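You operate a simulated robot arm through the tools that you are given. There is no shell and no other tool. Be economical: measure what you need, move in short steps, check, and stop when the job is done.

You run a simulated robot arm. Do the job below in one go: nothing can be reset, and whatever is moved stays where it is left.

Task
Mop the puddle, then refill the water glass on the brown coaster.
Fine: about 100 ml from the teal jug; mop with the white cloth; both go back; the mug stays empty.

Only the result counts: the job must be done as asked and must still hold three seconds after the hand-in. Knocking over, shifting, dropping, spilling or breaking anything else fails it. Flat cloth is picked up by pressing the open fingertips on it (5 to 10 N) and closing them slowly along it; thin cloth reads only 2 to 8 mm in the jaws.

Robot
A 6-joint arm with a two-finger parallel gripper, fixed in place. Base frame: the origin is at the foot of the arm, x ahead of it, y to its left, z up; the work surface is at about z = 0.73. Readings come in m, rad, newtons and seconds.
With the tool pointing down near the work surface it reaches from about 0.36 to 0.82 m from the base axis. Its first joint turns from -2.897 to 2.897 rad. Payload 3.91 kg.
The tool frame sits at the grasp point between the pads (the TCP): z along the fingers, y along the line on which they close. The tips reach 0.03 m beyond it. The gripper opens to 0.11 m. The fingers are 0.02 m wide and 0.01 m thick; the gripper's body (0.048 by 0.112 m) begins 0.055 m behind the TCP.
Orientation is that of the tool frame in the base frame, as a unit quaternion [w, x, y, z]. With the fingers straight down and closing along the base's y, the tool's x points along the base's -x, its y along +y and its z along -z.

Tools
- The arm moves only by the tool step_arm. Its argument "increments" is one flat list of numbers, 7 for each row, row after row: the shift along the tool's x, y, z in units of 500 mm (1.0 is 500 mm), then the turn, a rotation vector about the tool's x, y, z in units of 90 degrees (1.0 is 90 degrees), then the gripper command, from -1 (fully open) to 1 (shut), values between in proportion. In form: [tx, ty, tz, rx, ry, rz, grip, tx, ty, tz, rx, ry, rz, grip, ...]. A call has 1 to 12 rows; each row is the pose to reach, as a shift and turn from the pose commanded when the call began, along the tool's axes at that moment. A call with a number of a shift or a turn outside -1 to 1 is refused whole. Rows are played at 5 a second. More than 0.05 m and 0.15 rad between two rows, or a gripper value outside its range, and nothing of the call is played. Where a pose cannot be reached the arm comes as near as it can. A force on the tool above 40 N (or 10 N above the force at the start of the call, whichever is more), or a blocked arm, ends the call early, and 0.2 s more pass. Each finger travels about 0.045 m/s and halts on what it meets, pressing with about 27 N; the grip force reading is that of the motor and also rises with nothing between the fingers. The clock runs only during rows and for 0.2 s after the last one: add rows that repeat a pose to give the fingers time. The reply holds the time, the measured pose of the TCP, the force on the tool along the base axes, the opening and the grip force, in the units named above and with some noise.
- Cameras (640 x 400 px; columns grow to the right, rows downward): "scene" is fixed at [0.0507, 0.6483, 1.3231]; the picture's right is [0.24, -0.97, 0.00], its down [-0.93, -0.23, -0.28] and it looks along [0.27, 0.07, -0.96] (base axes); focal length 214 px, centre (320, 200). "wrist" rides on the gripper at [-0.036, 0, -0.057] in the tool frame; the picture's right is [0.00, -1.00, 0.00], its down [0.97, 0.00, -0.24] and it looks along [0.24, 0.00, 0.97] (tool axes); focal length 218 px, centre (320, 200). There is no depth. A picture from a camera that has moved, and an enlarged one, comes with that camera's place and axes in the base frame and with its lens.
- camera(camera): a new picture of that camera. The clock stands still meanwhile.
- lift_body(by): slides the trunk up (or, below 0, down) by that many m; the arm rides with it, the base frame stays. It gives what a move gives, with no picture.
- zoom(camera, box): a new picture of the part [left, top, right, bottom] of that camera's present view, enlarged. The clock stands still meanwhile.
- finish_job(): hands the job in; it is judged then, once.

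Go step by step. Nothing tells you positions but the pictures and the camera data: compare them with the known pose of the tool, close in by small moves and look again before you grip or let go. The budget is 120 turns and 64 pictures, counting those below and the enlarged ones. Unless the task says otherwise, let go and move clear before handing in, and close with one line.

The tools are called after "Emit:" by a JSON object that holds its "name" and its "arguments". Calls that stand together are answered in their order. step_arm: Moves the arm, as the interface text tells. Its arguments: {"type":"object","properties":{"increments":{"type":"array"}},"required":["increments"]} The other tools are called the same way: lift_body (by) slides the trunk up or down; camera (camera) takes a picture; zoom (camera, box) takes an enlarged picture of a part of a camera's view; finish_job () hands the job in.

At the start:

```text
time: 0.0
eef_pos: [0.4975, 0.2554, 1.1353]
tcp_rot: [0.0, 0.0, 1.0, 0.001]
contact_force: [-0.2, -0.3, 0.8]
grip_width: 0.1101
grip_force: 0.1
trunk travel left (down, up): [-0.475, 0.135]
```

scene: 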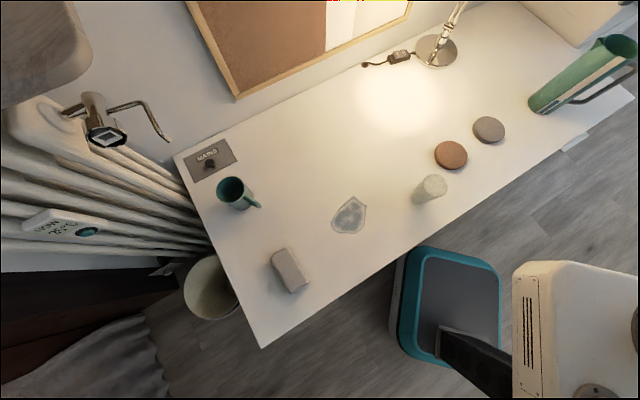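
wrist: 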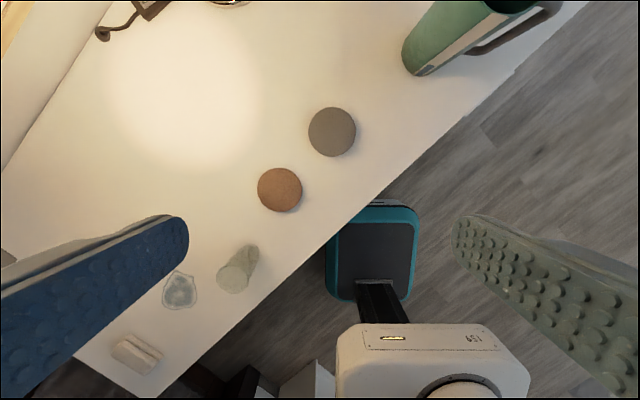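

I'll begin with close looks: there's a puddle mid-table, a pale block or cloth, a cylinder, two coasters, a mug and a green jug. I need to identify each one before moving.

Emit:
{"name": "zoom", "arguments": {"camera": "scene", "box": [380, 100, 540, 220]}}

Emit:
{"name": "zoom", "arguments": {"camera": "scene", "box": [170, 130, 390, 330]}}

Emit:
{"name": "zoom", "arguments": {"camera": "scene", "box": [500, 20, 640, 140]}}

```text
3.33 times, centred on (460, 160) of scene
camera zoom: at [0.0507, 0.6483, 1.3231], right [0.24, -0.97, 0.0], down [-0.93, -0.23, -0.28], along [0.27, 0.07, -0.96], focal length 715 px, centre (-147, 333)
```

zoom: 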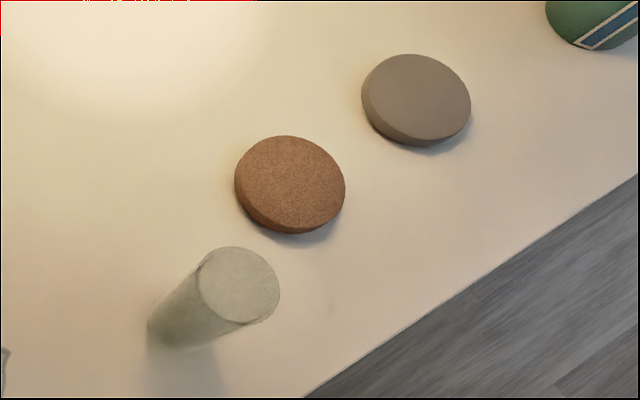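

```text
2.00 times, centred on (280, 230) of scene
camera zoom: at [0.0507, 0.6483, 1.3231], right [0.24, -0.97, 0.0], down [-0.93, -0.23, -0.28], along [0.27, 0.07, -0.96], focal length 429 px, centre (400, 140)
```

zoom: 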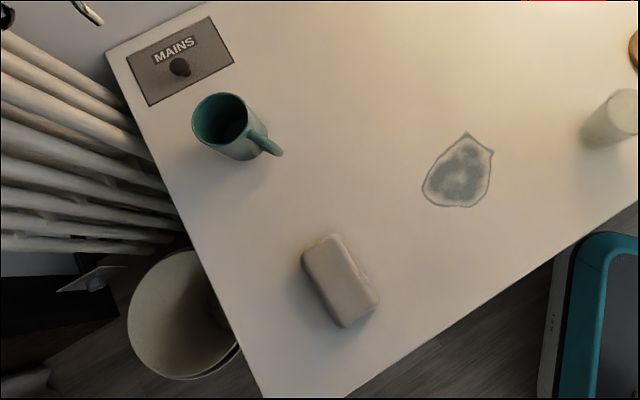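

```text
3.33 times, centred on (570, 80) of scene
camera zoom: at [0.0507, 0.6483, 1.3231], right [0.24, -0.97, 0.0], down [-0.93, -0.23, -0.28], along [0.27, 0.07, -0.96], focal length 715 px, centre (-513, 600)
```

zoom: 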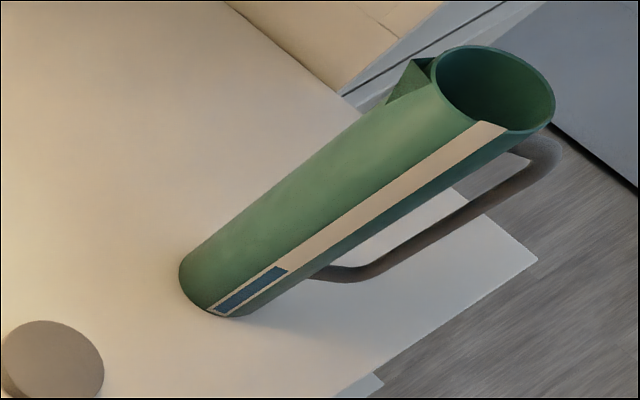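

The glass stands beside the brown coaster, not on it, and its top looks closed. I haven't found a cloth for certain yet, so I'm checking the left side and what's hidden elsewhere.

Emit:
{"name": "zoom", "arguments": {"camera": "scene", "box": [0, 80, 220, 400]}}

Emit:
{"name": "zoom", "arguments": {"camera": "wrist", "box": [90, 150, 310, 380]}}

Emit:
{"name": "zoom", "arguments": {"camera": "scene", "box": [380, 220, 640, 400]}}

```text
1.25 times, centred on (110, 240) of scene
camera zoom: at [0.0507, 0.6483, 1.3231], right [0.24, -0.97, 0.0], down [-0.93, -0.23, -0.28], along [0.27, 0.07, -0.96], focal length 268 px, centre (582, 150)
```

zoom: 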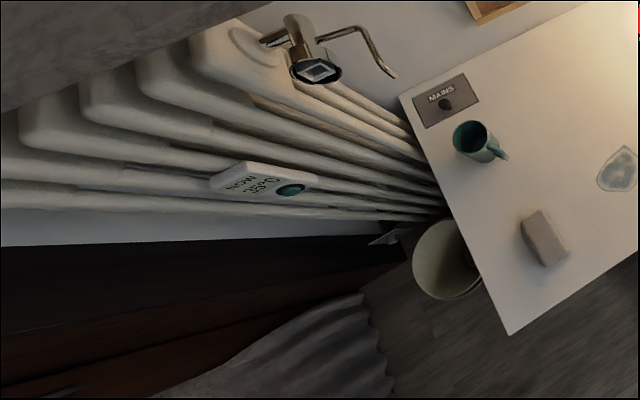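

```text
1.74 times, centred on (200, 265) of wrist
camera zoom: at [0.5341, 0.2558, 1.1928], right [0.0, -1.0, 0.0], down [-0.97, 0.0, 0.24], along [-0.24, 0.0, -0.97], focal length 380 px, centre (529, 87)
```

zoom: 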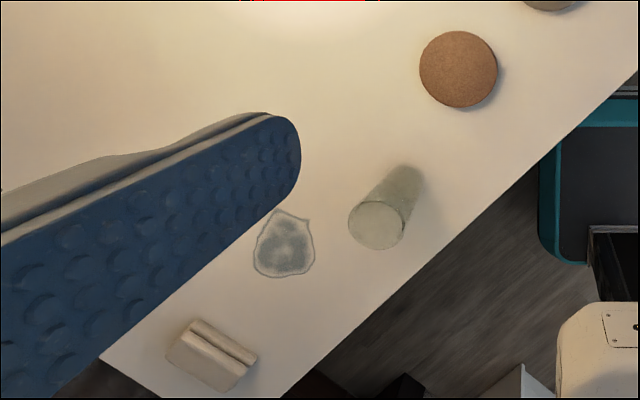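

```text
2.22 times, centred on (510, 310) of scene
camera zoom: at [0.0507, 0.6483, 1.3231], right [0.24, -0.97, 0.0], down [-0.93, -0.23, -0.28], along [0.27, 0.07, -0.96], focal length 477 px, centre (-102, -44)
```

zoom: 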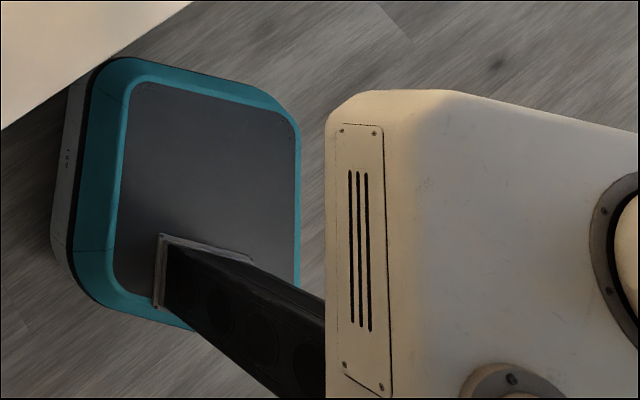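

The block at about (0.01, 0.72) looks like a folded cloth. The puddle is near (0.19, 0.60), the glass (0.30, 0.415), the brown coaster (0.445, 0.34) and the jug (0.71, 0.06). I'll move the wrist camera over the glass to see which way up it is.

Emit:
{"name": "step_arm", "arguments": {"increments": [0.058, 0.053, 0.045, 0, 0, 0, -1, 0.116, 0.106, 0.09, 0, 0, 0, -1, 0.174, 0.16, 0.135, 0, 0, 0, -1, 0.232, 0.213, 0.18, 0, 0, 0, -1, 0.29, 0.266, 0.225, 0, 0, 0, -1, 0.347, 0.32, 0.27, 0, 0, 0, -1, 0.347, 0.32, 0.27, 0, 0, 0, -1]}}

Emit:
{"name": "camera", "arguments": {"camera": "wrist"}}

```text
time: 1.6
eef_pos: [0.3218, 0.4163, 1.0007]
tcp_rot: [0.0, -0.001, 1.0, 0.0]
contact_force: [-0.4, 0.2, -0.3]
grip_width: 0.1102
grip_force: 0.0
trunk travel left (down, up): [-0.475, 0.135]
```

```text
55 pictures are left
camera wrist: at [0.3596, 0.4159, 1.0584], right [0.0, -1.0, 0.0], down [-0.97, 0.0, 0.24], along [-0.24, 0.0, -0.97], focal length 218 px, centre (320, 200)
```

wrist: 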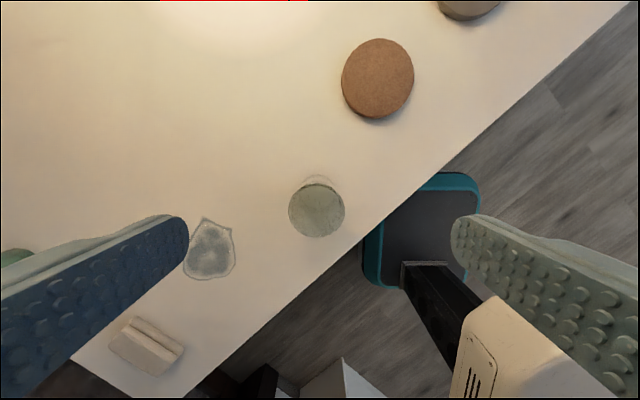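

Emit:
{"name": "zoom", "arguments": {"camera": "wrist", "box": [270, 160, 366, 220]}}

Emit:
{"name": "zoom", "arguments": {"camera": "wrist", "box": [90, 200, 250, 390]}}

```text
6.67 times, centred on (318, 190) of wrist
camera zoom: at [0.3596, 0.4159, 1.0584], right [0.0, -1.0, 0.0], down [-0.97, 0.0, 0.24], along [-0.24, 0.0, -0.97], focal length 1455 px, centre (333, 267)
```

zoom: 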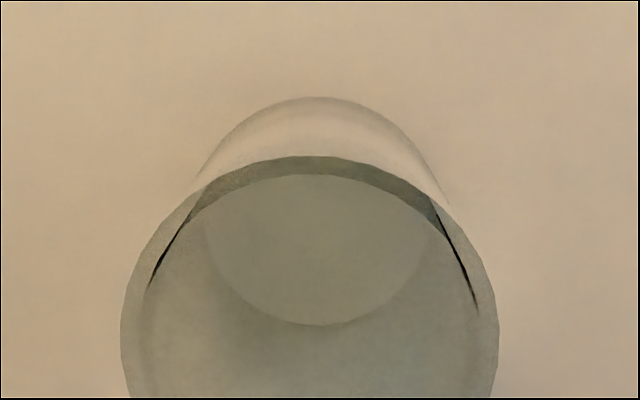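

```text
2.11 times, centred on (170, 295) of wrist
camera zoom: at [0.3596, 0.4159, 1.0584], right [0.0, -1.0, 0.0], down [-0.97, 0.0, 0.24], along [-0.24, 0.0, -0.97], focal length 460 px, centre (636, 0)
```

zoom: 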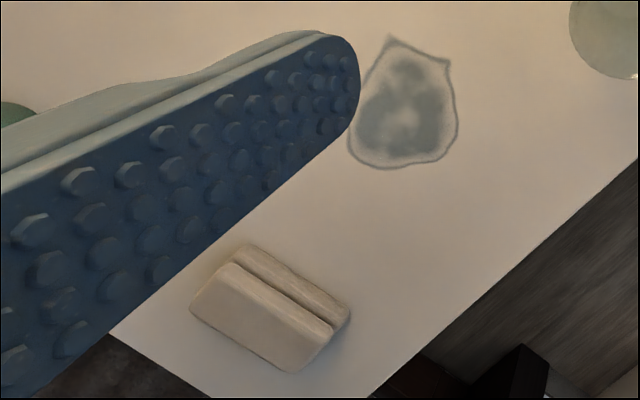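

It's hard to tell whether the glass is open or closed on top, so I'm looking at the whole rim.

Emit:
{"name": "zoom", "arguments": {"camera": "wrist", "box": [272, 165, 362, 245]}}

```text
5.00 times, centred on (317, 205) of wrist
camera zoom: at [0.3596, 0.4159, 1.0584], right [0.0, -1.0, 0.0], down [-0.97, 0.0, 0.24], along [-0.24, 0.0, -0.97], focal length 1091 px, centre (335, 175)
```

zoom: 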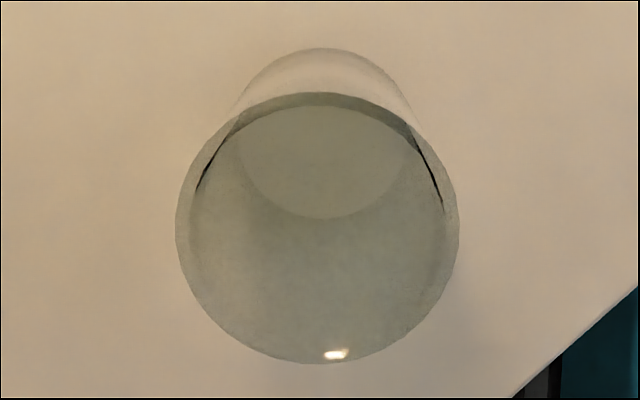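

The heavy tint over the whole disc suggests an upside-down glass. A tilted side view should settle it.

Emit:
{"name": "step_arm", "arguments": {"increments": [-0.046, 0, 0.04, 0, 0.088, 0, -1, -0.092, 0, 0.08, 0, 0.176, 0, -1, -0.138, 0, 0.12, 0, 0.264, 0, -1, -0.184, 0, 0.16, 0, 0.352, 0, -1, -0.228, 0, 0.2, 0, 0.44, 0, -1, -0.228, 0, 0.2, 0, 0.44, 0, -1]}}

Emit:
{"name": "camera", "arguments": {"camera": "wrist"}}

```text
time: 3.0
eef_pos: [0.4372, 0.4146, 0.8992]
tcp_rot: [-0.339, -0.001, 0.941, 0.001]
contact_force: [-0.3, 0.1, 0.2]
grip_width: 0.11
grip_force: 0.1
trunk travel left (down, up): [-0.475, 0.135]
```

```text
51 pictures are left
camera wrist: at [0.5031, 0.4157, 0.9215], right [0.0, -1.0, 0.0], down [-0.59, 0.0, 0.8], along [-0.8, 0.0, -0.59], focal length 218 px, centre (320, 200)
```

wrist: 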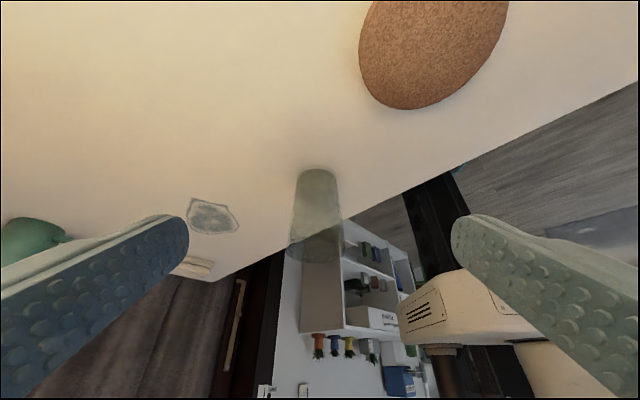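

Emit:
{"name": "zoom", "arguments": {"camera": "wrist", "box": [270, 160, 370, 270]}}

```text
3.64 times, centred on (320, 215) of wrist
camera zoom: at [0.5031, 0.4157, 0.9215], right [0.0, -1.0, 0.0], down [-0.59, 0.0, 0.8], along [-0.8, 0.0, -0.59], focal length 794 px, centre (320, 146)
```

zoom: 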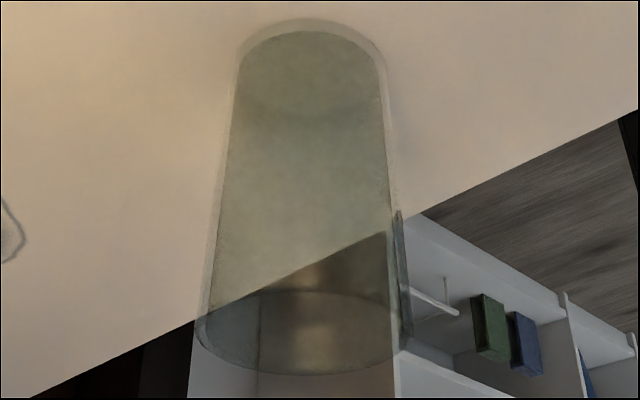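

Emit:
{"name": "zoom", "arguments": {"camera": "wrist", "box": [295, 230, 340, 268]}}

Emit:
{"name": "zoom", "arguments": {"camera": "wrist", "box": [295, 160, 345, 200]}}

```text
10.53 times, centred on (318, 249) of wrist
camera zoom: at [0.5031, 0.4157, 0.9215], right [0.0, -1.0, 0.0], down [-0.59, 0.0, 0.8], along [-0.8, 0.0, -0.59], focal length 2298 px, centre (346, -316)
```

zoom: 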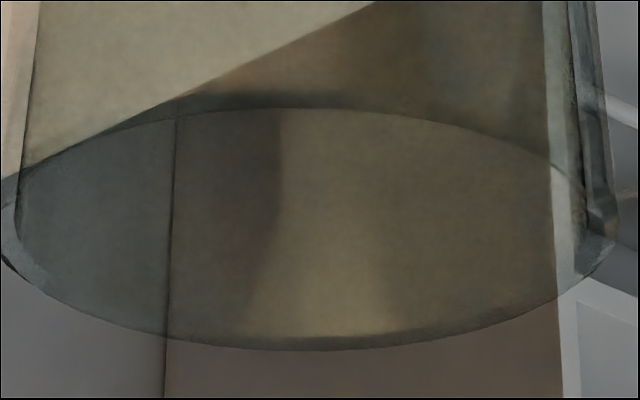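

```text
10.00 times, centred on (320, 180) of wrist
camera zoom: at [0.5031, 0.4157, 0.9215], right [0.0, -1.0, 0.0], down [-0.59, 0.0, 0.8], along [-0.8, 0.0, -0.59], focal length 2183 px, centre (320, 400)
```

zoom: 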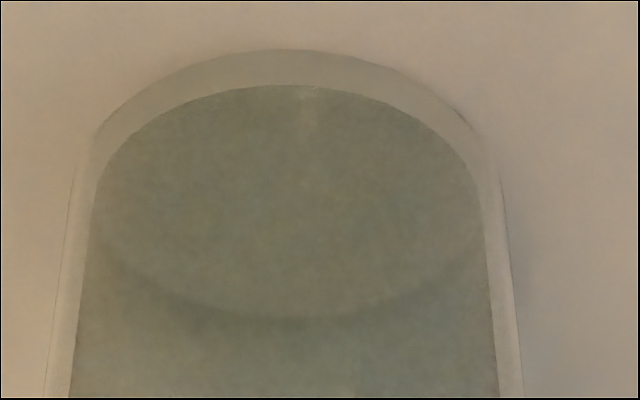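

The glass is upright and empty, about 0.10 m tall and 0.03 m in radius, at (0.292, 0.42), so it isn't on the brown coaster at (0.446, 0.341). I'll mop first: straighten the tool and go look at the cloth.

Emit:
{"name": "step_arm", "arguments": {"increments": [0.0725, 0.0667, 0.0173, 0, -0.073, 0, -1, 0.145, 0.133, 0.0347, 0, -0.147, 0, -1, 0.2175, 0.2, 0.052, 0, -0.22, 0, -1, 0.29, 0.267, 0.0693, 0, -0.293, 0, -1, 0.3625, 0.333, 0.0867, 0, -0.367, 0, -1, 0.435, 0.4, 0.104, 0, -0.44, 0, -1, 0.435, 0.4, 0.104, 0, -0.44, 0, -1]}}

```text
refused: row 3 steps farther than a row can; nothing moved
```

The step was slightly too long, so I'll use more rows.

Emit:
{"name": "step_arm", "arguments": {"increments": [0.0621, 0.0571, 0.0149, 0, -0.063, 0, -1, 0.124, 0.114, 0.0297, 0, -0.126, 0, -1, 0.186, 0.171, 0.0446, 0, -0.189, 0, -1, 0.2486, 0.2286, 0.0594, 0, -0.251, 0, -1, 0.3107, 0.2857, 0.0743, 0, -0.314, 0, -1, 0.373, 0.343, 0.0891, 0, -0.377, 0, -1, 0.435, 0.4, 0.104, 0, -0.44, 0, -1, 0.435, 0.4, 0.104, 0, -0.44, 0, -1]}}

```text
time: 4.8
eef_pos: [0.2369, 0.6145, 0.9981]
tcp_rot: [0.0, -0.001, 1.0, 0.001]
contact_force: [-0.2, 0.5, -0.6]
grip_width: 0.11
grip_force: 0.0
trunk travel left (down, up): [-0.475, 0.135]
```

Next I'll go over the cloth and turn the fingers across its short side.

Emit:
{"name": "step_arm", "arguments": {"increments": [0.067, 0.033, 0.023, 0, 0, -0.065, -1, 0.133, 0.067, 0.047, 0, 0, -0.13, -1, 0.2, 0.1, 0.07, 0, 0, -0.195, -1, 0.267, 0.133, 0.093, 0, 0, -0.26, -1, 0.333, 0.167, 0.117, 0, 0, -0.325, -1, 0.4, 0.2, 0.14, 0, 0, -0.39, -1, 0.4, 0.2, 0.14, 0, 0, -0.39, -1]}}

Emit:
{"name": "camera", "arguments": {"camera": "wrist"}}

```text
time: 6.4
eef_pos: [0.0362, 0.7138, 0.9264]
tcp_rot: [0.001, -0.303, 0.953, 0.0]
contact_force: [0.1, 0.0, -0.9]
grip_width: 0.1099
grip_force: 0.2
trunk travel left (down, up): [-0.475, 0.135]
```

```text
47 pictures are left
camera wrist: at [0.0667, 0.7353, 0.9854], right [0.58, -0.82, 0.0], down [-0.79, -0.56, 0.24], along [-0.2, -0.14, -0.97], focal length 218 px, centre (320, 200)
```

wrist: 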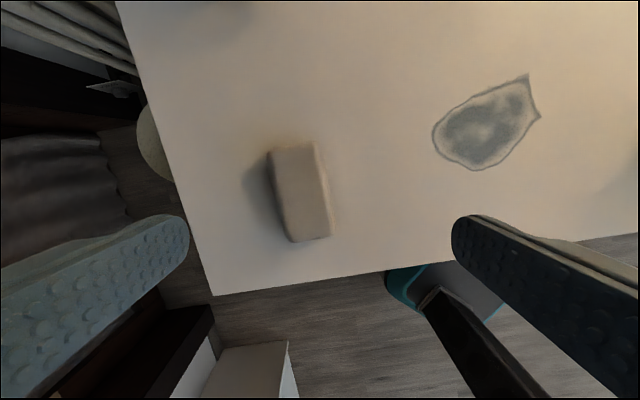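

The cloth is centred near (0.016, 0.723), and its long side is about 12° off the fingers. I'll correct the yaw and centre, then go down around it.

Emit:
{"name": "step_arm", "arguments": {"increments": [0.0234, 0.038, 0.06, 0, 0, -0.07, -1, 0.0234, 0.038, 0.14, 0, 0, -0.135, -1, 0.0234, 0.038, 0.22, 0, 0, -0.135, -1, 0.0234, 0.038, 0.28, 0, 0, -0.135, -1, 0.0234, 0.038, 0.3, 0, 0, -0.135, -1, 0.0234, 0.038, 0.315, 0, 0, -0.135, -1, 0.0234, 0.038, 0.315, 0, 0, -0.135, -1]}}

Emit:
{"name": "camera", "arguments": {"camera": "wrist"}}

```text
time: 8.0
eef_pos: [0.0146, 0.7237, 0.7715]
tcp_rot: [0.0, -0.402, 0.915, -0.001]
contact_force: [-0.6, 0.1, -0.4]
grip_width: 0.11
grip_force: 0.0
trunk travel left (down, up): [-0.475, 0.135]
```

```text
46 pictures are left
camera wrist: at [0.0406, 0.7502, 0.8289], right [0.74, -0.68, 0.0], down [-0.66, -0.71, 0.24], along [-0.16, -0.18, -0.97], focal length 218 px, centre (320, 200)
```

wrist: 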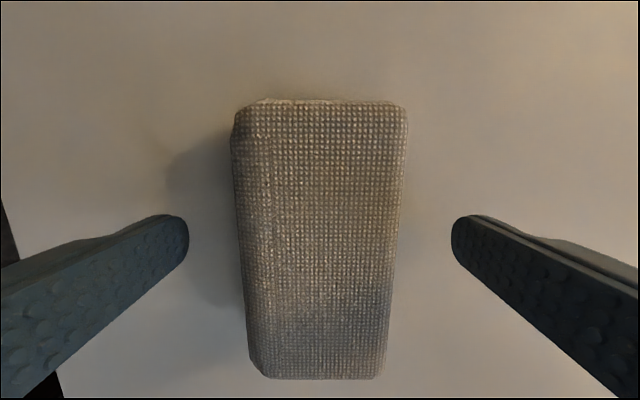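

The cloth is centred and aligned. I'll lower by 5 mm and close on it.

Emit:
{"name": "step_arm", "arguments": {"increments": [0, 0, 0.011, 0, 0, 0, -1, 0, 0, 0.011, 0, 0, 0, -0.5, 0, 0, 0.011, 0, 0, 0, 0, 0, 0, 0.011, 0, 0, 0, 0.5, 0, 0, 0.011, 0, 0, 0, 1, 0, 0, 0.011, 0, 0, 0, 1, 0, 0, 0.011, 0, 0, 0, 1, 0, 0, 0.011, 0, 0, 0, 1, 0, 0, 0.011, 0, 0, 0, 1, 0, 0, 0.011, 0, 0, 0, 1]}}

```text
time: 10.2
eef_pos: [0.0157, 0.7234, 0.7654]
tcp_rot: [0.001, -0.402, 0.916, 0.001]
contact_force: [0.7, 0.3, 0.4]
grip_width: 0.0614
grip_force: 26.7
trunk travel left (down, up): [-0.475, 0.135]
```

It's gripped at 61 mm. I'll lift it and carry it to the near side of the puddle, then lower it until it just touches.

Emit:
{"name": "step_arm", "arguments": {"increments": [0, 0, -0.08, 0, 0, 0, 1, -0.01, -0.08, -0.1, 0, 0, 0, 1, -0.02, -0.17, -0.1, 0, 0, 0, 1, -0.031, -0.258, -0.08, 0, 0, 0, 1, -0.031, -0.258, -0.03, 0, 0, 0, 1, -0.031, -0.258, 0, 0, 0, 0, 1, -0.031, -0.258, 0.002, 0, 0, 0, 1, -0.031, -0.258, 0.002, 0, 0, 0, 1]}}

Emit:
{"name": "camera", "arguments": {"camera": "scene"}}

```text
time: 12.0
eef_pos: [0.1197, 0.6472, 0.7651]
tcp_rot: [0.001, -0.402, 0.916, 0.001]
contact_force: [1.6, -1.8, 10.3]
grip_width: 0.0612
grip_force: 27.8
trunk travel left (down, up): [-0.475, 0.135]
```

```text
45 pictures are left
```

scene: 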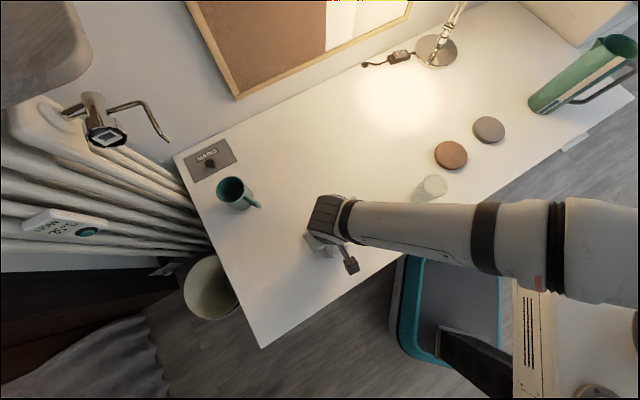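

Contact is about 10 N. I'll wipe across the puddle and back in two lanes.

Emit:
{"name": "step_arm", "arguments": {"increments": [0, -0.06, 0, 0, 0, 0, 1, 0, -0.13, 0, 0, 0, 0, 1, 0, -0.2, 0, 0, 0, 0, 1, 0, -0.27, 0, 0, 0, 0, 1, 0, -0.34, 0, 0, 0, 0, 1, -0.06, -0.34, 0, 0, 0, 0, 1, -0.06, -0.27, 0, 0, 0, 0, 1, -0.06, -0.2, 0, 0, 0, 0, 1, -0.06, -0.13, 0, 0, 0, 0, 1, -0.06, -0.06, 0, 0, 0, 0, 1, -0.06, 0, 0, 0, 0, 0, 1, -0.06, 0, 0, 0, 0, 0, 1]}}

Emit:
{"name": "camera", "arguments": {"camera": "wrist"}}

```text
time: 14.6
eef_pos: [0.1395, 0.6688, 0.7659]
tcp_rot: [0.001, -0.402, 0.916, 0.0]
contact_force: [-0.7, -0.7, 8.0]
grip_width: 0.0614
grip_force: 26.9
trunk travel left (down, up): [-0.475, 0.135]
```

```text
44 pictures are left
camera wrist: at [0.1649, 0.6959, 0.8235], right [0.74, -0.68, 0.0], down [-0.66, -0.71, 0.24], along [-0.16, -0.18, -0.97], focal length 218 px, centre (320, 200)
```

wrist: 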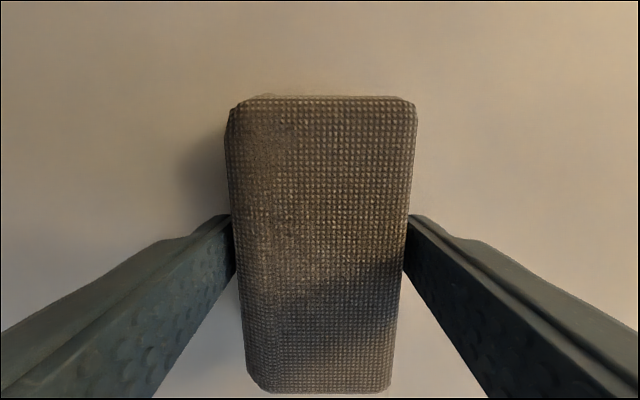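

No puddle shows in this view. I'll lift, carry the cloth to just above its home and check the table from the scene camera.

Emit:
{"name": "step_arm", "arguments": {"increments": [0, 0, -0.08, 0, 0, 0, 1, 0.03, 0.085, -0.1, 0, 0, 0, 1, 0.06, 0.17, -0.1, 0, 0, 0, 1, 0.088, 0.256, -0.1, 0, 0, 0, 1, 0.088, 0.256, -0.1, 0, 0, 0, 1]}}

Emit:
{"name": "zoom", "arguments": {"camera": "scene", "box": [230, 130, 450, 310]}}

```text
time: 15.8
eef_pos: [0.018, 0.7249, 0.814]
tcp_rot: [0.001, -0.401, 0.916, 0.001]
contact_force: [-0.5, 0.4, -0.5]
grip_width: 0.0614
grip_force: 27.3
trunk travel left (down, up): [-0.475, 0.135]
```

```text
2.22 times, centred on (340, 220) of scene
camera zoom: at [0.0507, 0.6483, 1.3231], right [0.24, -0.97, 0.0], down [-0.93, -0.23, -0.28], along [0.27, 0.07, -0.96], focal length 477 px, centre (276, 156)
```

zoom: 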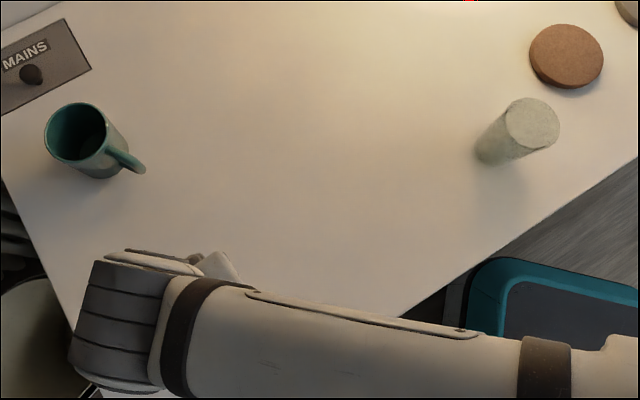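

The puddle is gone. I'm putting the cloth back on its original spot, releasing it and rising.

Emit:
{"name": "step_arm", "arguments": {"increments": [0.005, 0.001, 0.06, 0, 0, 0, 1, 0.005, 0.001, 0.09, 0, 0, 0, 1, 0.005, 0.001, 0.096, 0, 0, 0, 1, 0.005, 0.001, 0.096, 0, 0, 0, 0.6, 0.005, 0.001, 0.096, 0, 0, 0, 0.1, 0.005, 0.001, 0.096, 0, 0, 0, -0.5, 0.005, 0.001, 0.096, 0, 0, 0, -1, 0.005, 0.001, 0.096, 0, 0, 0, -1, 0.005, 0.001, 0.06, 0, 0, 0, -1, 0.005, 0.001, 0, 0, 0, 0, -1, 0.005, 0.001, -0.1, 0, 0, 0, -1, 0.005, 0.001, -0.2, 0, 0, 0, -1]}}

Emit:
{"name": "camera", "arguments": {"camera": "wrist"}}

```text
time: 18.4
eef_pos: [0.0159, 0.7236, 0.9145]
tcp_rot: [0.001, -0.401, 0.916, 0.0]
contact_force: [0.0, 0.1, 1.0]
grip_width: 0.1101
grip_force: 0.1
trunk travel left (down, up): [-0.475, 0.135]
```

```text
42 pictures are left
camera wrist: at [0.0405, 0.7498, 0.9736], right [0.74, -0.68, 0.0], down [-0.66, -0.71, 0.24], along [-0.16, -0.18, -0.97], focal length 218 px, centre (320, 200)
```

wrist: 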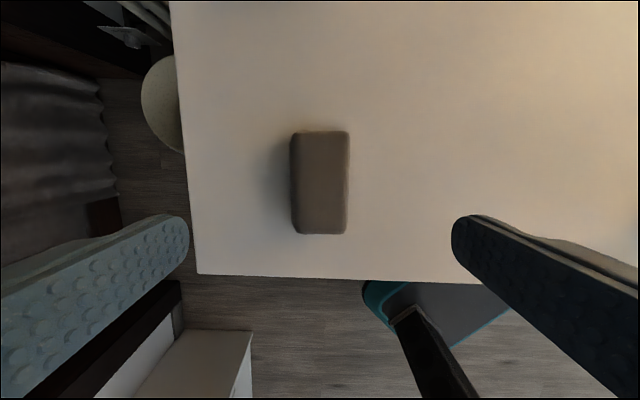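

The cloth is back in place. Now I'll move over the glass at (0.292, 0.42).

Emit:
{"name": "step_arm", "arguments": {"increments": [0.008, -0.091, 0, 0, 0, 0, -1, 0.016, -0.182, 0, 0, 0, 0, -1, 0.024, -0.273, 0, 0, 0, 0, -1, 0.032, -0.364, 0, 0, 0, 0, -1, 0.039, -0.455, 0, 0, 0, 0, -1, 0.047, -0.546, 0, 0, 0, 0, -1, 0.055, -0.637, 0, 0, 0, 0, -1, 0.063, -0.728, 0, 0, 0, 0, -1, 0.071, -0.819, 0, 0, 0, 0, -1, 0.071, -0.819, 0, 0, 0, 0, -1]}}

Emit:
{"name": "camera", "arguments": {"camera": "wrist"}}

```text
time: 20.6
eef_pos: [0.2909, 0.4194, 0.9134]
tcp_rot: [0.001, -0.401, 0.916, 0.001]
contact_force: [0.7, -0.7, -0.2]
grip_width: 0.1098
grip_force: 0.1
trunk travel left (down, up): [-0.475, 0.135]
```

```text
41 pictures are left
camera wrist: at [0.3169, 0.4461, 0.9721], right [0.74, -0.68, 0.0], down [-0.66, -0.71, 0.24], along [-0.16, -0.18, -0.97], focal length 218 px, centre (320, 200)
```

wrist: 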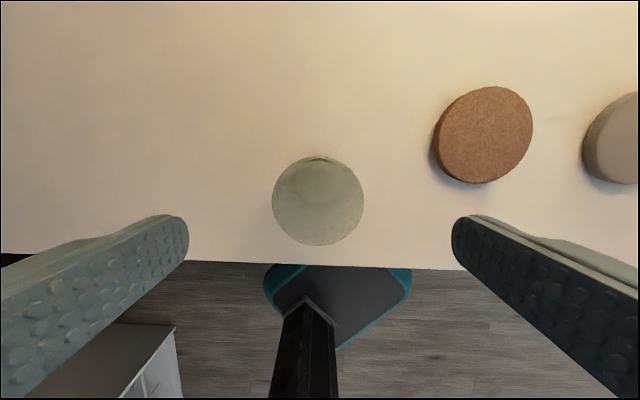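

The glass is centred under the tool. I'll descend to mid-height and close gently.

Emit:
{"name": "step_arm", "arguments": {"increments": [-0.004, -0.002, 0.09, 0, 0, 0, -1, -0.004, -0.003, 0.17, 0, 0, 0, -1, -0.004, -0.003, 0.22, 0, 0, 0, -1, -0.004, -0.003, 0.24, 0, 0, 0, -1, -0.004, -0.003, 0.24, 0, 0, 0, -0.5, -0.004, -0.003, 0.24, 0, 0, 0, -0.2, -0.004, -0.003, 0.24, 0, 0, 0, 0, -0.004, -0.003, 0.24, 0, 0, 0, 0.2, -0.004, -0.003, 0.24, 0, 0, 0, 0.4, -0.004, -0.003, 0.24, 0, 0, 0, 0.4]}}

Emit:
{"name": "camera", "arguments": {"camera": "wrist"}}

```text
time: 22.8
eef_pos: [0.2952, 0.4204, 0.7935]
tcp_rot: [0.001, -0.402, 0.916, 0.0]
contact_force: [-0.9, 0.6, 1.4]
grip_width: 0.0614
grip_force: 26.5
trunk travel left (down, up): [-0.475, 0.135]
```

```text
40 pictures are left
camera wrist: at [0.3201, 0.4467, 0.852], right [0.74, -0.68, 0.0], down [-0.66, -0.71, 0.24], along [-0.16, -0.18, -0.97], focal length 218 px, centre (320, 200)
```

wrist: 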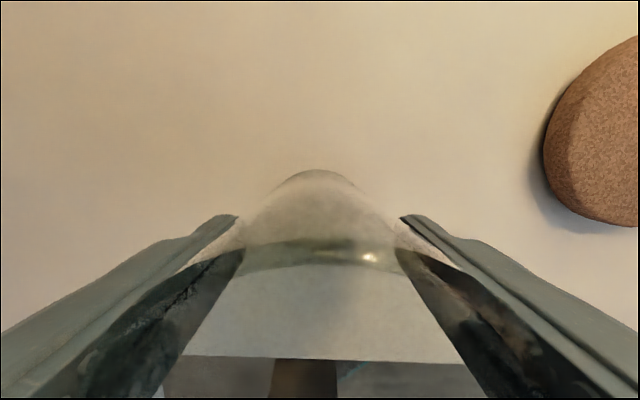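

The glass is gripped. I'll lift it 5 cm, carry it over the brown coaster and look.

Emit:
{"name": "step_arm", "arguments": {"increments": [0, 0, -0.05, 0, 0, 0, 0.4, 0, 0, -0.12, 0, 0, 0, 0.4, -0.022, -0.083, -0.12, 0, 0, 0, 0.4, -0.044, -0.165, -0.12, 0, 0, 0, 0.4, -0.066, -0.247, -0.12, 0, 0, 0, 0.4, -0.088, -0.33, -0.12, 0, 0, 0, 0.4, -0.088, -0.33, -0.12, 0, 0, 0, 0.4]}}

Emit:
{"name": "camera", "arguments": {"camera": "wrist"}}

Emit:
{"name": "zoom", "arguments": {"camera": "scene", "box": [380, 100, 540, 220]}}

```text
time: 24.4
eef_pos: [0.4454, 0.3382, 0.8539]
tcp_rot: [-0.001, -0.402, 0.916, 0.0]
contact_force: [-0.2, 0.0, -2.4]
grip_width: 0.0613
grip_force: 26.4
trunk travel left (down, up): [-0.475, 0.135]
```

```text
39 pictures are left
camera wrist: at [0.4715, 0.3655, 0.9126], right [0.74, -0.68, 0.0], down [-0.66, -0.71, 0.24], along [-0.16, -0.18, -0.97], focal length 218 px, centre (320, 200)
```

wrist: 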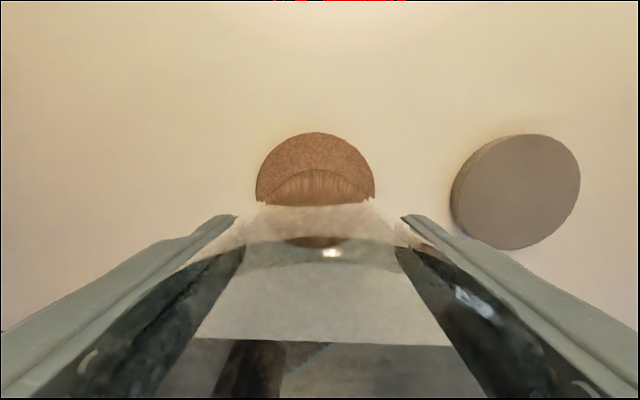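

```text
3.33 times, centred on (460, 160) of scene
camera zoom: at [0.0507, 0.6483, 1.3231], right [0.24, -0.97, 0.0], down [-0.93, -0.23, -0.28], along [0.27, 0.07, -0.96], focal length 715 px, centre (-147, 333)
```

zoom: 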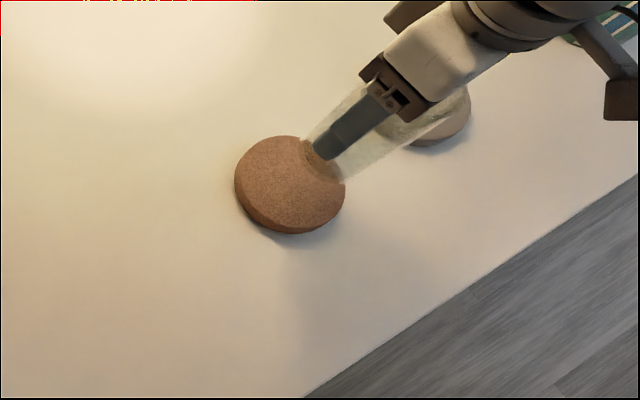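

The glass is centred over the coaster. I'll lower it slowly until it touches.

Emit:
{"name": "step_arm", "arguments": {"increments": [0, 0.001, 0.04, 0, 0, 0, 0.4, 0, 0.001, 0.076, 0, 0, 0, 0.4, 0, 0.001, 0.086, 0, 0, 0, 0.4, 0, 0.001, 0.086, 0, 0, 0, 0.4]}}

Emit:
{"name": "zoom", "arguments": {"camera": "wrist", "box": [230, 110, 410, 270]}}

```text
time: 25.4
eef_pos: [0.4455, 0.3409, 0.811]
tcp_rot: [0.001, -0.402, 0.916, 0.0]
contact_force: [0.5, -0.5, -1.7]
grip_width: 0.0611
grip_force: 26.5
trunk travel left (down, up): [-0.475, 0.135]
```

```text
2.50 times, centred on (320, 190) of wrist
camera zoom: at [0.4711, 0.3669, 0.8694], right [0.74, -0.68, 0.0], down [-0.66, -0.71, 0.24], along [-0.16, -0.18, -0.97], focal length 546 px, centre (320, 225)
```

zoom: 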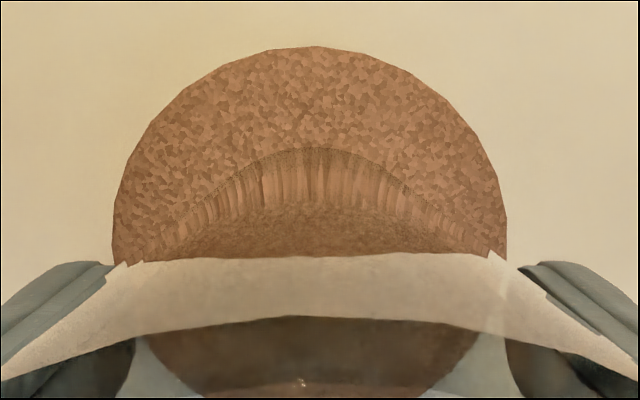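

Emit:
{"name": "step_arm", "arguments": {"increments": [0, 0, 0.004, 0, 0, 0, 0.4, 0, 0, 0.008, 0, 0, 0, 0.4, 0, 0, 0.008, 0, 0, 0, 0.4]}}

```text
time: 26.2
eef_pos: [0.4445, 0.3395, 0.809]
tcp_rot: [0.002, -0.402, 0.916, 0.001]
contact_force: [-2.3, 1.9, 17.7]
grip_width: 0.061
grip_force: 27.2
trunk travel left (down, up): [-0.475, 0.135]
```

It touched at z≈0.809, so the coaster is about 16 mm thick. I'll ease off the press, release and rise.

Emit:
{"name": "step_arm", "arguments": {"increments": [0, 0, -0.0035, 0, 0, 0, 0.4, 0, 0, -0.0035, 0, 0, 0, 0.4]}}

```text
time: 26.8
eef_pos: [0.4448, 0.3404, 0.8082]
tcp_rot: [0.001, -0.402, 0.916, 0.0]
contact_force: [0.3, 2.7, 7.5]
grip_width: 0.0611
grip_force: 26.5
trunk travel left (down, up): [-0.475, 0.135]
```

Emit:
{"name": "step_arm", "arguments": {"increments": [0, 0, -0.001, 0, 0, 0, 0.4, 0, 0, -0.001, 0, 0, 0, -0.13, 0, 0, -0.001, 0, 0, 0, -0.3, 0, 0, -0.001, 0, 0, 0, -0.6, 0, 0, -0.001, 0, 0, 0, -1, 0, 0, -0.001, 0, 0, 0, -1, 0, 0, -0.06, 0, 0, 0, -1, 0, 0, -0.15, 0, 0, 0, -1, 0, 0, -0.24, 0, 0, 0, -1, 0, 0, -0.3, 0, 0, 0, -1, 0, 0, -0.3, 0, 0, 0, -1]}}

Emit:
{"name": "camera", "arguments": {"camera": "wrist"}}

```text
time: 29.2
eef_pos: [0.4465, 0.3395, 0.9588]
tcp_rot: [0.001, -0.402, 0.916, -0.001]
contact_force: [0.2, -0.8, -0.2]
grip_width: 0.11
grip_force: 0.0
trunk travel left (down, up): [-0.475, 0.135]
```

```text
36 pictures are left
camera wrist: at [0.4717, 0.3671, 1.0177], right [0.74, -0.68, 0.0], down [-0.66, -0.71, 0.24], along [-0.16, -0.18, -0.97], focal length 218 px, centre (320, 200)
```

wrist: 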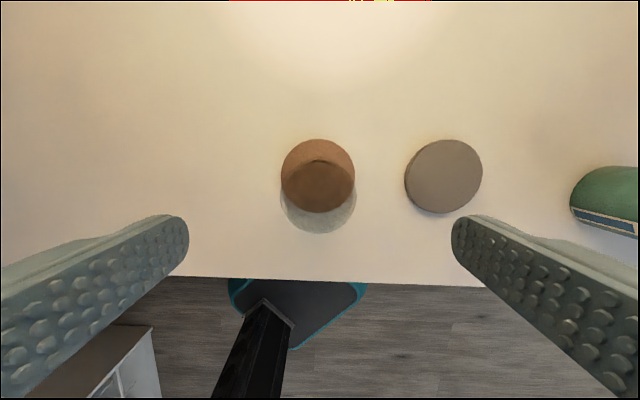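

The glass stands centred on the brown coaster. Next is the jug: I'll swing toward it and straighten the yaw, then pitch for a side view.

Emit:
{"name": "step_arm", "arguments": {"increments": [0.062, -0.055, -0.02, 0, 0, 0.075, -1, 0.124, -0.11, -0.04, 0, 0, 0.15, -1, 0.186, -0.165, -0.06, 0, 0, 0.225, -1, 0.249, -0.219, -0.08, 0, 0, 0.3, -1, 0.311, -0.274, -0.082, 0, 0, 0.375, -1, 0.373, -0.329, -0.082, 0, 0, 0.45, -1, 0.435, -0.384, -0.082, 0, 0, 0.5256, -1, 0.435, -0.384, -0.082, 0, 0, 0.5256, -1]}}

```text
time: 31.0
eef_pos: [0.4398, 0.0503, 0.9993]
tcp_rot: [0.0, 0.001, 1.0, 0.001]
contact_force: [-0.3, 0.0, -0.6]
grip_width: 0.1102
grip_force: 0.0
trunk travel left (down, up): [-0.475, 0.135]
```

Emit:
{"name": "step_arm", "arguments": {"increments": [0, 0, 0, 0, -0.095, 0, -1, 0, 0, 0, 0, -0.19, 0, -1, 0, 0, 0, 0, -0.285, 0, -1, 0, 0, 0, 0, -0.38, 0, -1, 0, 0, 0, 0, -0.475, 0, -1, 0, 0, 0, 0, -0.57, 0, -1, 0, 0, 0, 0, -0.665, 0, -1, 0, 0, 0, 0, -0.665, 0, -1]}}

Emit:
{"name": "camera", "arguments": {"camera": "wrist"}}

```text
time: 32.8
eef_pos: [0.5167, 0.0591, 1.0186]
tcp_rot: [0.499, 0.0, 0.866, 0.001]
contact_force: [0.5, -1.1, 0.8]
grip_width: 0.1099
grip_force: 0.1
out of reach, approached as far as the arm can: row 5, 6, 7, 8
trunk travel left (down, up): [-0.475, 0.135]
```

```text
35 pictures are left
camera wrist: at [0.4869, 0.0592, 1.0803], right [0.0, -1.0, 0.0], down [-0.69, 0.0, -0.72], along [0.72, 0.0, -0.69], focal length 218 px, centre (320, 200)
```

wrist: 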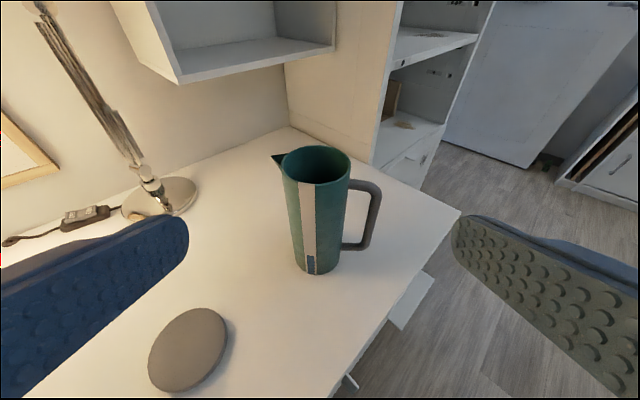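

Clear view of the jug: spout toward +y, handle toward -y. Zooming in for measurements.

Emit:
{"name": "zoom", "arguments": {"camera": "wrist", "box": [255, 135, 395, 285]}}

```text
2.67 times, centred on (325, 210) of wrist
camera zoom: at [0.4869, 0.0592, 1.0803], right [0.0, -1.0, 0.0], down [-0.69, 0.0, -0.72], along [0.72, 0.0, -0.69], focal length 582 px, centre (307, 173)
```

zoom: 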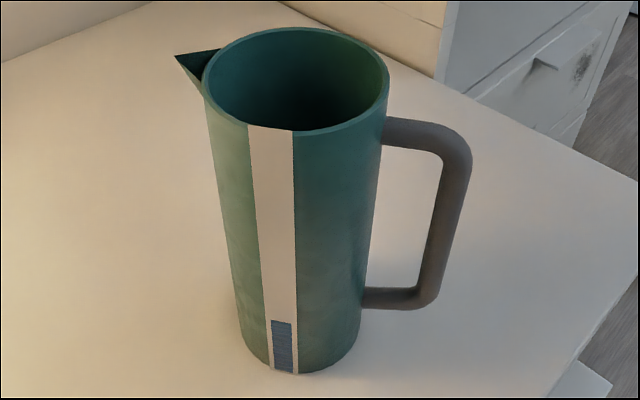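

Jug axis is at about (0.705, 0.065), 0.20 m tall and roughly 0.08 m across, with spout azimuth about 77° and handle opposite. The handle loop leaves room for one finger, so I can grip the body level from azimuth -13° and pour by rolling. I'll rehearse the level pour pose empty-handed first.

Emit:
{"name": "step_arm", "arguments": {"increments": [-0.021, 0.07, 0.036, 0, -0.083, 0, -1, -0.042, 0.14, 0.072, 0, -0.166, 0, -1, -0.063, 0.21, 0.108, 0, -0.25, 0, -1, -0.083, 0.28, 0.144, 0, -0.335, 0, -1, -0.083, 0.28, 0.144, 0, -0.335, 0, -1]}}

```text
time: 34.0
eef_pos: [0.6003, 0.1996, 1.0205]
tcp_rot: [0.707, 0.001, 0.707, 0.0]
contact_force: [-0.5, 0.0, 0.3]
grip_width: 0.1101
grip_force: 0.1
trunk travel left (down, up): [-0.475, 0.135]
```

Emit:
{"name": "step_arm", "arguments": {"increments": [0.017, 0.026, -0.019, -0.095, 0, 0, -1, 0.034, 0.051, -0.039, -0.19, 0, 0, -1, 0.051, 0.077, -0.058, -0.285, 0, 0, -1, 0.069, 0.103, -0.078, -0.38, 0, 0, -1, 0.086, 0.129, -0.097, -0.475, 0, 0, -1, 0.103, 0.154, -0.117, -0.57, 0, 0, -1, 0.12, 0.18, -0.136, -0.665, 0, 0, -1, 0.12, 0.18, -0.136, -0.665, 0, 0, -1]}}

```text
time: 35.8
eef_pos: [0.4773, 0.3827, 1.0147]
tcp_rot: [0.677, -0.224, 0.679, 0.174]
contact_force: [0.4, -0.6, -0.7]
grip_width: 0.1101
grip_force: 0.0
out of reach, approached as far as the arm can: row 1, 2, 3, 4, 5, 6, 7, 8
trunk travel left (down, up): [-0.475, 0.135]
```

The level pose gets stuck near its minimum radius here. I'll raise the trunk and see whether that opens up the reach.

Emit:
{"name": "lift_body", "arguments": {"by": 0.13}}

```text
time: 37.4
eef_pos: [0.4776, 0.3833, 1.1437]
tcp_rot: [0.677, -0.224, 0.679, 0.173]
contact_force: [-0.3, -0.2, -0.9]
grip_width: 0.1102
grip_force: 0.1
trunk travel left (down, up): [-0.605, 0.005]
```

Emit:
{"name": "step_arm", "arguments": {"increments": [0.06, -0.036, -0.001, -0.05, 0, 0, -1, 0.122, -0.072, -0.003, -0.1, 0, 0, -1, 0.184, -0.108, -0.005, -0.15, 0, 0, -1, 0.246, -0.144, -0.006, -0.2, 0, 0, -1, 0.307, -0.18, -0.008, -0.25, 0, 0, -1, 0.368, -0.216, -0.009, -0.304, 0, 0, -1, 0.368, -0.216, -0.009, -0.304, 0, 0, -1]}}

```text
time: 39.0
eef_pos: [0.3219, 0.4506, 0.9783]
tcp_rot: [0.644, -0.367, 0.63, 0.231]
contact_force: [0.3, -1.0, -0.1]
grip_width: 0.1102
grip_force: 0.0
out of reach, approached as far as the arm can: row 1, 2, 3, 4, 5, 6, 7
trunk travel left (down, up): [-0.605, 0.005]
```

Level poses appear to work best when the tool points radially. I'm testing the radial pour pose (r≈0.55, azimuth 27°).

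Emit:
{"name": "step_arm", "arguments": {"increments": [0.028, -0.07, -0.012, 0.037, -0.002, 0.018, -1, 0.055, -0.14, -0.024, 0.074, -0.005, 0.035, -1, 0.083, -0.21, -0.036, 0.11, -0.007, 0.053, -1, 0.111, -0.28, -0.048, 0.147, -0.009, 0.07, -1, 0.139, -0.35, -0.06, 0.184, -0.011, 0.088, -1, 0.166, -0.42, -0.072, 0.221, -0.014, 0.105, -1, 0.194, -0.49, -0.084, 0.258, -0.016, 0.123, -1, 0.194, -0.49, -0.084, 0.258, -0.016, 0.123, -1]}}

```text
time: 40.8
eef_pos: [0.5138, 0.3207, 0.9542]
tcp_rot: [0.695, -0.214, 0.679, 0.094]
contact_force: [-0.2, 0.0, 0.7]
grip_width: 0.1098
grip_force: 0.1
out of reach, approached as far as the arm can: row 1, 2, 3, 4, 5, 6, 7, 8
trunk travel left (down, up): [-0.605, 0.005]
```

A level tool reaches only about r = 0.61. If I grip with the tool yawed about 30° toward the spout, it will point 30° downward at full pour, which should reach closer in. I'll test that exact pour pose empty.

Emit:
{"name": "step_arm", "arguments": {"increments": [0.003, -0.01, -0.01, -0.03, 0.018, -0.077, -1, 0.005, -0.021, -0.02, -0.06, 0.036, -0.153, -1, 0.008, -0.031, -0.03, -0.089, 0.055, -0.23, -1, 0.011, -0.042, -0.04, -0.119, 0.073, -0.307, -1, 0.014, -0.052, -0.05, -0.149, 0.091, -0.384, -1, 0.016, -0.062, -0.06, -0.179, 0.109, -0.46, -1, 0.019, -0.073, -0.07, -0.209, 0.127, -0.537, -1, 0.022, -0.083, -0.08, -0.238, 0.146, -0.614, -1, 0.024, -0.094, -0.09, -0.268, 0.164, -0.69, -1, 0.027, -0.104, -0.1, -0.298, 0.182, -0.767, -1, 0.027, -0.104, -0.1, -0.298, 0.182, -0.767, -1]}}

```text
time: 43.2
eef_pos: [0.4447, 0.3173, 0.9571]
tcp_rot: [-0.452, 0.704, -0.5, 0.221]
contact_force: [0.2, 0.4, 0.6]
grip_width: 0.1098
grip_force: 0.1
out of reach, approached as far as the arm can: row 1, 2, 3, 4, 5, 6, 7, 8, 9, 10, 11
trunk travel left (down, up): [-0.605, 0.005]
```

The roll and orientation were reached exactly; only the position slipped, because the tool azimuth must stay a few degrees below the arm azimuth. I'll try the adjusted pose.

Emit:
{"name": "step_arm", "arguments": {"increments": [0.08, -0.003, -0.004, 0.005, 0.027, 0.028, -1, 0.159, -0.006, -0.008, 0.01, 0.053, 0.055, -1, 0.159, -0.006, -0.008, 0.01, 0.053, 0.055, -1]}}

```text
time: 44.0
eef_pos: [0.4615, 0.2619, 0.9521]
tcp_rot: [-0.444, 0.665, -0.551, 0.239]
contact_force: [0.3, 0.7, -0.2]
grip_width: 0.11
grip_force: 0.1
out of reach, approached as far as the arm can: row 1, 2, 3
trunk travel left (down, up): [-0.605, 0.005]
```

Emit:
{"name": "step_arm", "arguments": {"increments": [0.041, -0.002, -0.002, 0.007, 0.037, 0.023, -1, 0.041, -0.002, -0.002, 0.007, 0.037, 0.023, -1]}}

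```text
time: 44.6
eef_pos: [0.4685, 0.2417, 0.9499]
tcp_rot: [-0.438, 0.65, -0.57, 0.247]
contact_force: [-0.2, -0.3, -0.3]
grip_width: 0.11
grip_force: 0.0
trunk travel left (down, up): [-0.605, 0.005]
```

The pour pose is feasible. I'll now move to a pre-grasp at the jug, tool azimuth 7° and 20° below level, and look.

Emit:
{"name": "step_arm", "arguments": {"increments": [0.042, -0.008, 0.007, 0.018, 0, 0.092, -0.82, 0.084, -0.016, 0.013, 0.036, -0.001, 0.184, -0.82, 0.127, -0.024, 0.02, 0.054, -0.001, 0.276, -0.82, 0.169, -0.032, 0.026, 0.072, -0.002, 0.368, -0.82, 0.211, -0.04, 0.033, 0.09, -0.002, 0.46, -0.82, 0.253, -0.048, 0.04, 0.107, -0.003, 0.553, -0.82, 0.295, -0.056, 0.046, 0.125, -0.003, 0.645, -0.82, 0.338, -0.064, 0.053, 0.143, -0.004, 0.737, -0.82, 0.38, -0.072, 0.059, 0.161, -0.004, 0.829, -0.82, 0.422, -0.08, 0.066, 0.179, -0.005, 0.921, -0.82, 0.422, -0.08, 0.066, 0.179, -0.005, 0.921, -0.82]}}

Emit:
{"name": "camera", "arguments": {"camera": "wrist"}}

```text
time: 47.0
eef_pos: [0.5916, 0.1163, 0.9614]
tcp_rot: [0.563, -0.069, 0.823, -0.033]
contact_force: [0.6, -0.3, 0.5]
grip_width: 0.1002
grip_force: 0.1
out of reach, approached as far as the arm can: row 1, 2, 3, 4, 5, 6, 7, 8, 9, 10, 11
trunk travel left (down, up): [-0.605, 0.005]
```

```text
33 pictures are left
camera wrist: at [0.5522, 0.1196, 1.0162], right [0.08, -0.99, 0.13], down [-0.57, -0.15, -0.81], along [0.82, -0.01, -0.57], focal length 218 px, centre (320, 200)
```

wrist: 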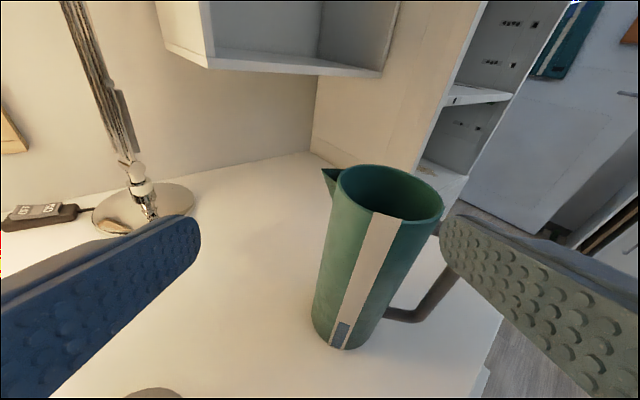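

Tool azimuth must stay about 9° below the arm azimuth, so I'll grip with tool azimuth -4°. I'm going to a pre-grasp 0.11 m short of the jug.

Emit:
{"name": "step_arm", "arguments": {"increments": [0.046, -0.023, 0.014, 0.019, -0.004, 0.037, -0.82, 0.091, -0.045, 0.029, 0.039, -0.007, 0.075, -0.82, 0.137, -0.068, 0.043, 0.058, -0.011, 0.112, -0.82, 0.137, -0.068, 0.043, 0.058, -0.011, 0.112, -0.82]}}

Emit:
{"name": "camera", "arguments": {"camera": "wrist"}}

```text
time: 48.0
eef_pos: [0.6365, 0.0871, 0.9276]
tcp_rot: [0.563, -0.009, 0.824, -0.063]
contact_force: [0.0, -0.6, 0.0]
grip_width: 0.1
grip_force: 0.0
out of reach, approached as far as the arm can: row 1, 2, 3, 4
trunk travel left (down, up): [-0.605, 0.005]
```

```text
32 pictures are left
camera wrist: at [0.5981, 0.0959, 0.9831], right [-0.06, -0.99, 0.11], down [-0.58, -0.06, -0.81], along [0.81, -0.11, -0.57], focal length 218 px, centre (320, 200)
```

wrist: 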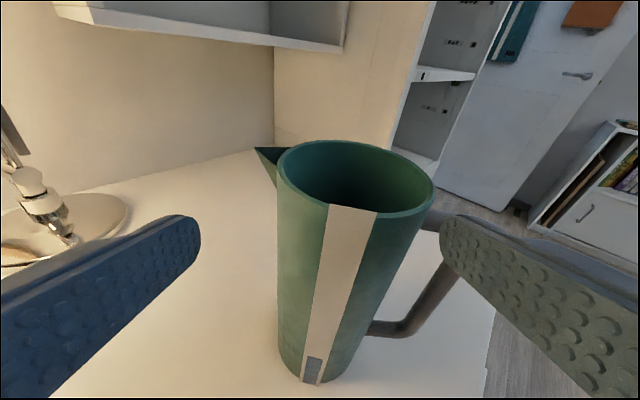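

A high trunk seems to make level poses harder because the forearm has to slope more steeply. I'll rise clear of the jug and then lower the trunk.

Emit:
{"name": "step_arm", "arguments": {"increments": [-0.095, 0, -0.02, 0, 0, 0, -0.82, -0.185, 0, -0.055, 0, 0, 0, -0.82, -0.275, 0, -0.09, 0, 0, 0, -0.82, -0.365, 0, -0.125, 0, 0, 0, -0.82, -0.455, 0, -0.16, 0, 0, 0, -0.82, -0.455, 0, -0.16, 0, 0, 0, -0.82]}}

```text
time: 49.4
eef_pos: [0.646, 0.1132, 1.1683]
tcp_rot: [0.563, -0.01, 0.824, -0.062]
contact_force: [0.8, -1.3, 0.2]
grip_width: 0.1002
grip_force: 0.1
trunk travel left (down, up): [-0.605, 0.005]
```

Emit:
{"name": "lift_body", "arguments": {"by": -0.2}}

```text
time: 51.5
eef_pos: [0.645, 0.1137, 0.9668]
tcp_rot: [0.564, -0.009, 0.823, -0.063]
contact_force: [0.0, -0.2, -0.6]
grip_width: 0.1
grip_force: 0.0
trunk travel left (down, up): [-0.405, 0.205]
```

Emit:
{"name": "step_arm", "arguments": {"increments": [0.022, -0.023, -0.05, -0.005, -0.002, 0.018, -0.82, 0.044, -0.046, -0.099, -0.009, -0.005, 0.036, -0.82, 0.11, -0.06, -0.073, -0.014, -0.008, 0.055, -0.82, 0.171, -0.072, -0.048, -0.018, -0.01, 0.071, -0.82, 0.171, -0.072, -0.048, -0.018, -0.01, 0.071, -0.82]}}

Emit:
{"name": "camera", "arguments": {"camera": "wrist"}}

```text
time: 52.8
eef_pos: [0.5935, 0.0783, 0.9082]
tcp_rot: [0.57, 0.026, 0.821, -0.024]
contact_force: [-0.8, 0.4, 0.3]
grip_width: 0.1004
grip_force: 0.0
out of reach, approached as far as the arm can: row 4, 5
trunk travel left (down, up): [-0.405, 0.205]
```

```text
31 pictures are left
camera wrist: at [0.5537, 0.0817, 0.9629], right [-0.07, -1.0, 0.01], down [-0.56, 0.03, -0.83], along [0.82, -0.07, -0.56], focal length 218 px, centre (320, 200)
```

wrist: 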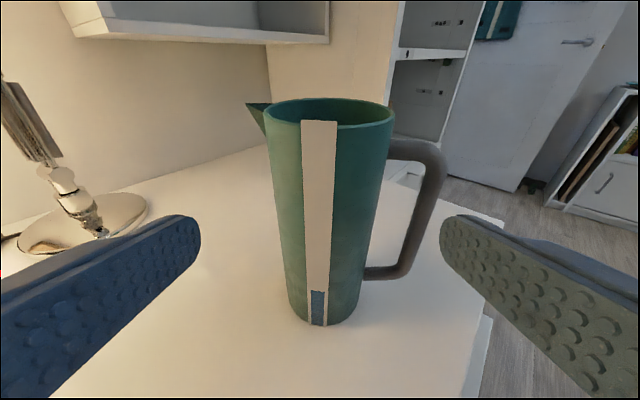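

Lowering the trunk helped, and the jug axis measures (0.703, 0.0645). I'll raise the arm and lower the trunk further to gain margin for the pour.

Emit:
{"name": "step_arm", "arguments": {"increments": [-0.08, 0, -0.03, 0, 0, 0, -0.82, -0.16, 0, -0.06, 0, 0, 0, -0.82, -0.24, 0, -0.09, 0, 0, 0, -0.82, -0.318, 0, -0.119, 0, 0, 0, -0.82, -0.318, 0, -0.119, 0, 0, 0, -0.82]}}

Emit:
{"name": "lift_body", "arguments": {"by": -0.2}}

```text
time: 54.0
eef_pos: [0.5932, 0.0782, 1.0763]
tcp_rot: [0.572, 0.027, 0.82, -0.019]
contact_force: [-0.3, 0.7, 0.1]
grip_width: 0.1002
grip_force: 0.0
trunk travel left (down, up): [-0.405, 0.205]
```

```text
time: 56.1
eef_pos: [0.5925, 0.0781, 0.8765]
tcp_rot: [0.572, 0.028, 0.82, -0.02]
contact_force: [-0.2, -1.0, 0.0]
grip_width: 0.1002
grip_force: 0.1
trunk travel left (down, up): [-0.205, 0.405]
```

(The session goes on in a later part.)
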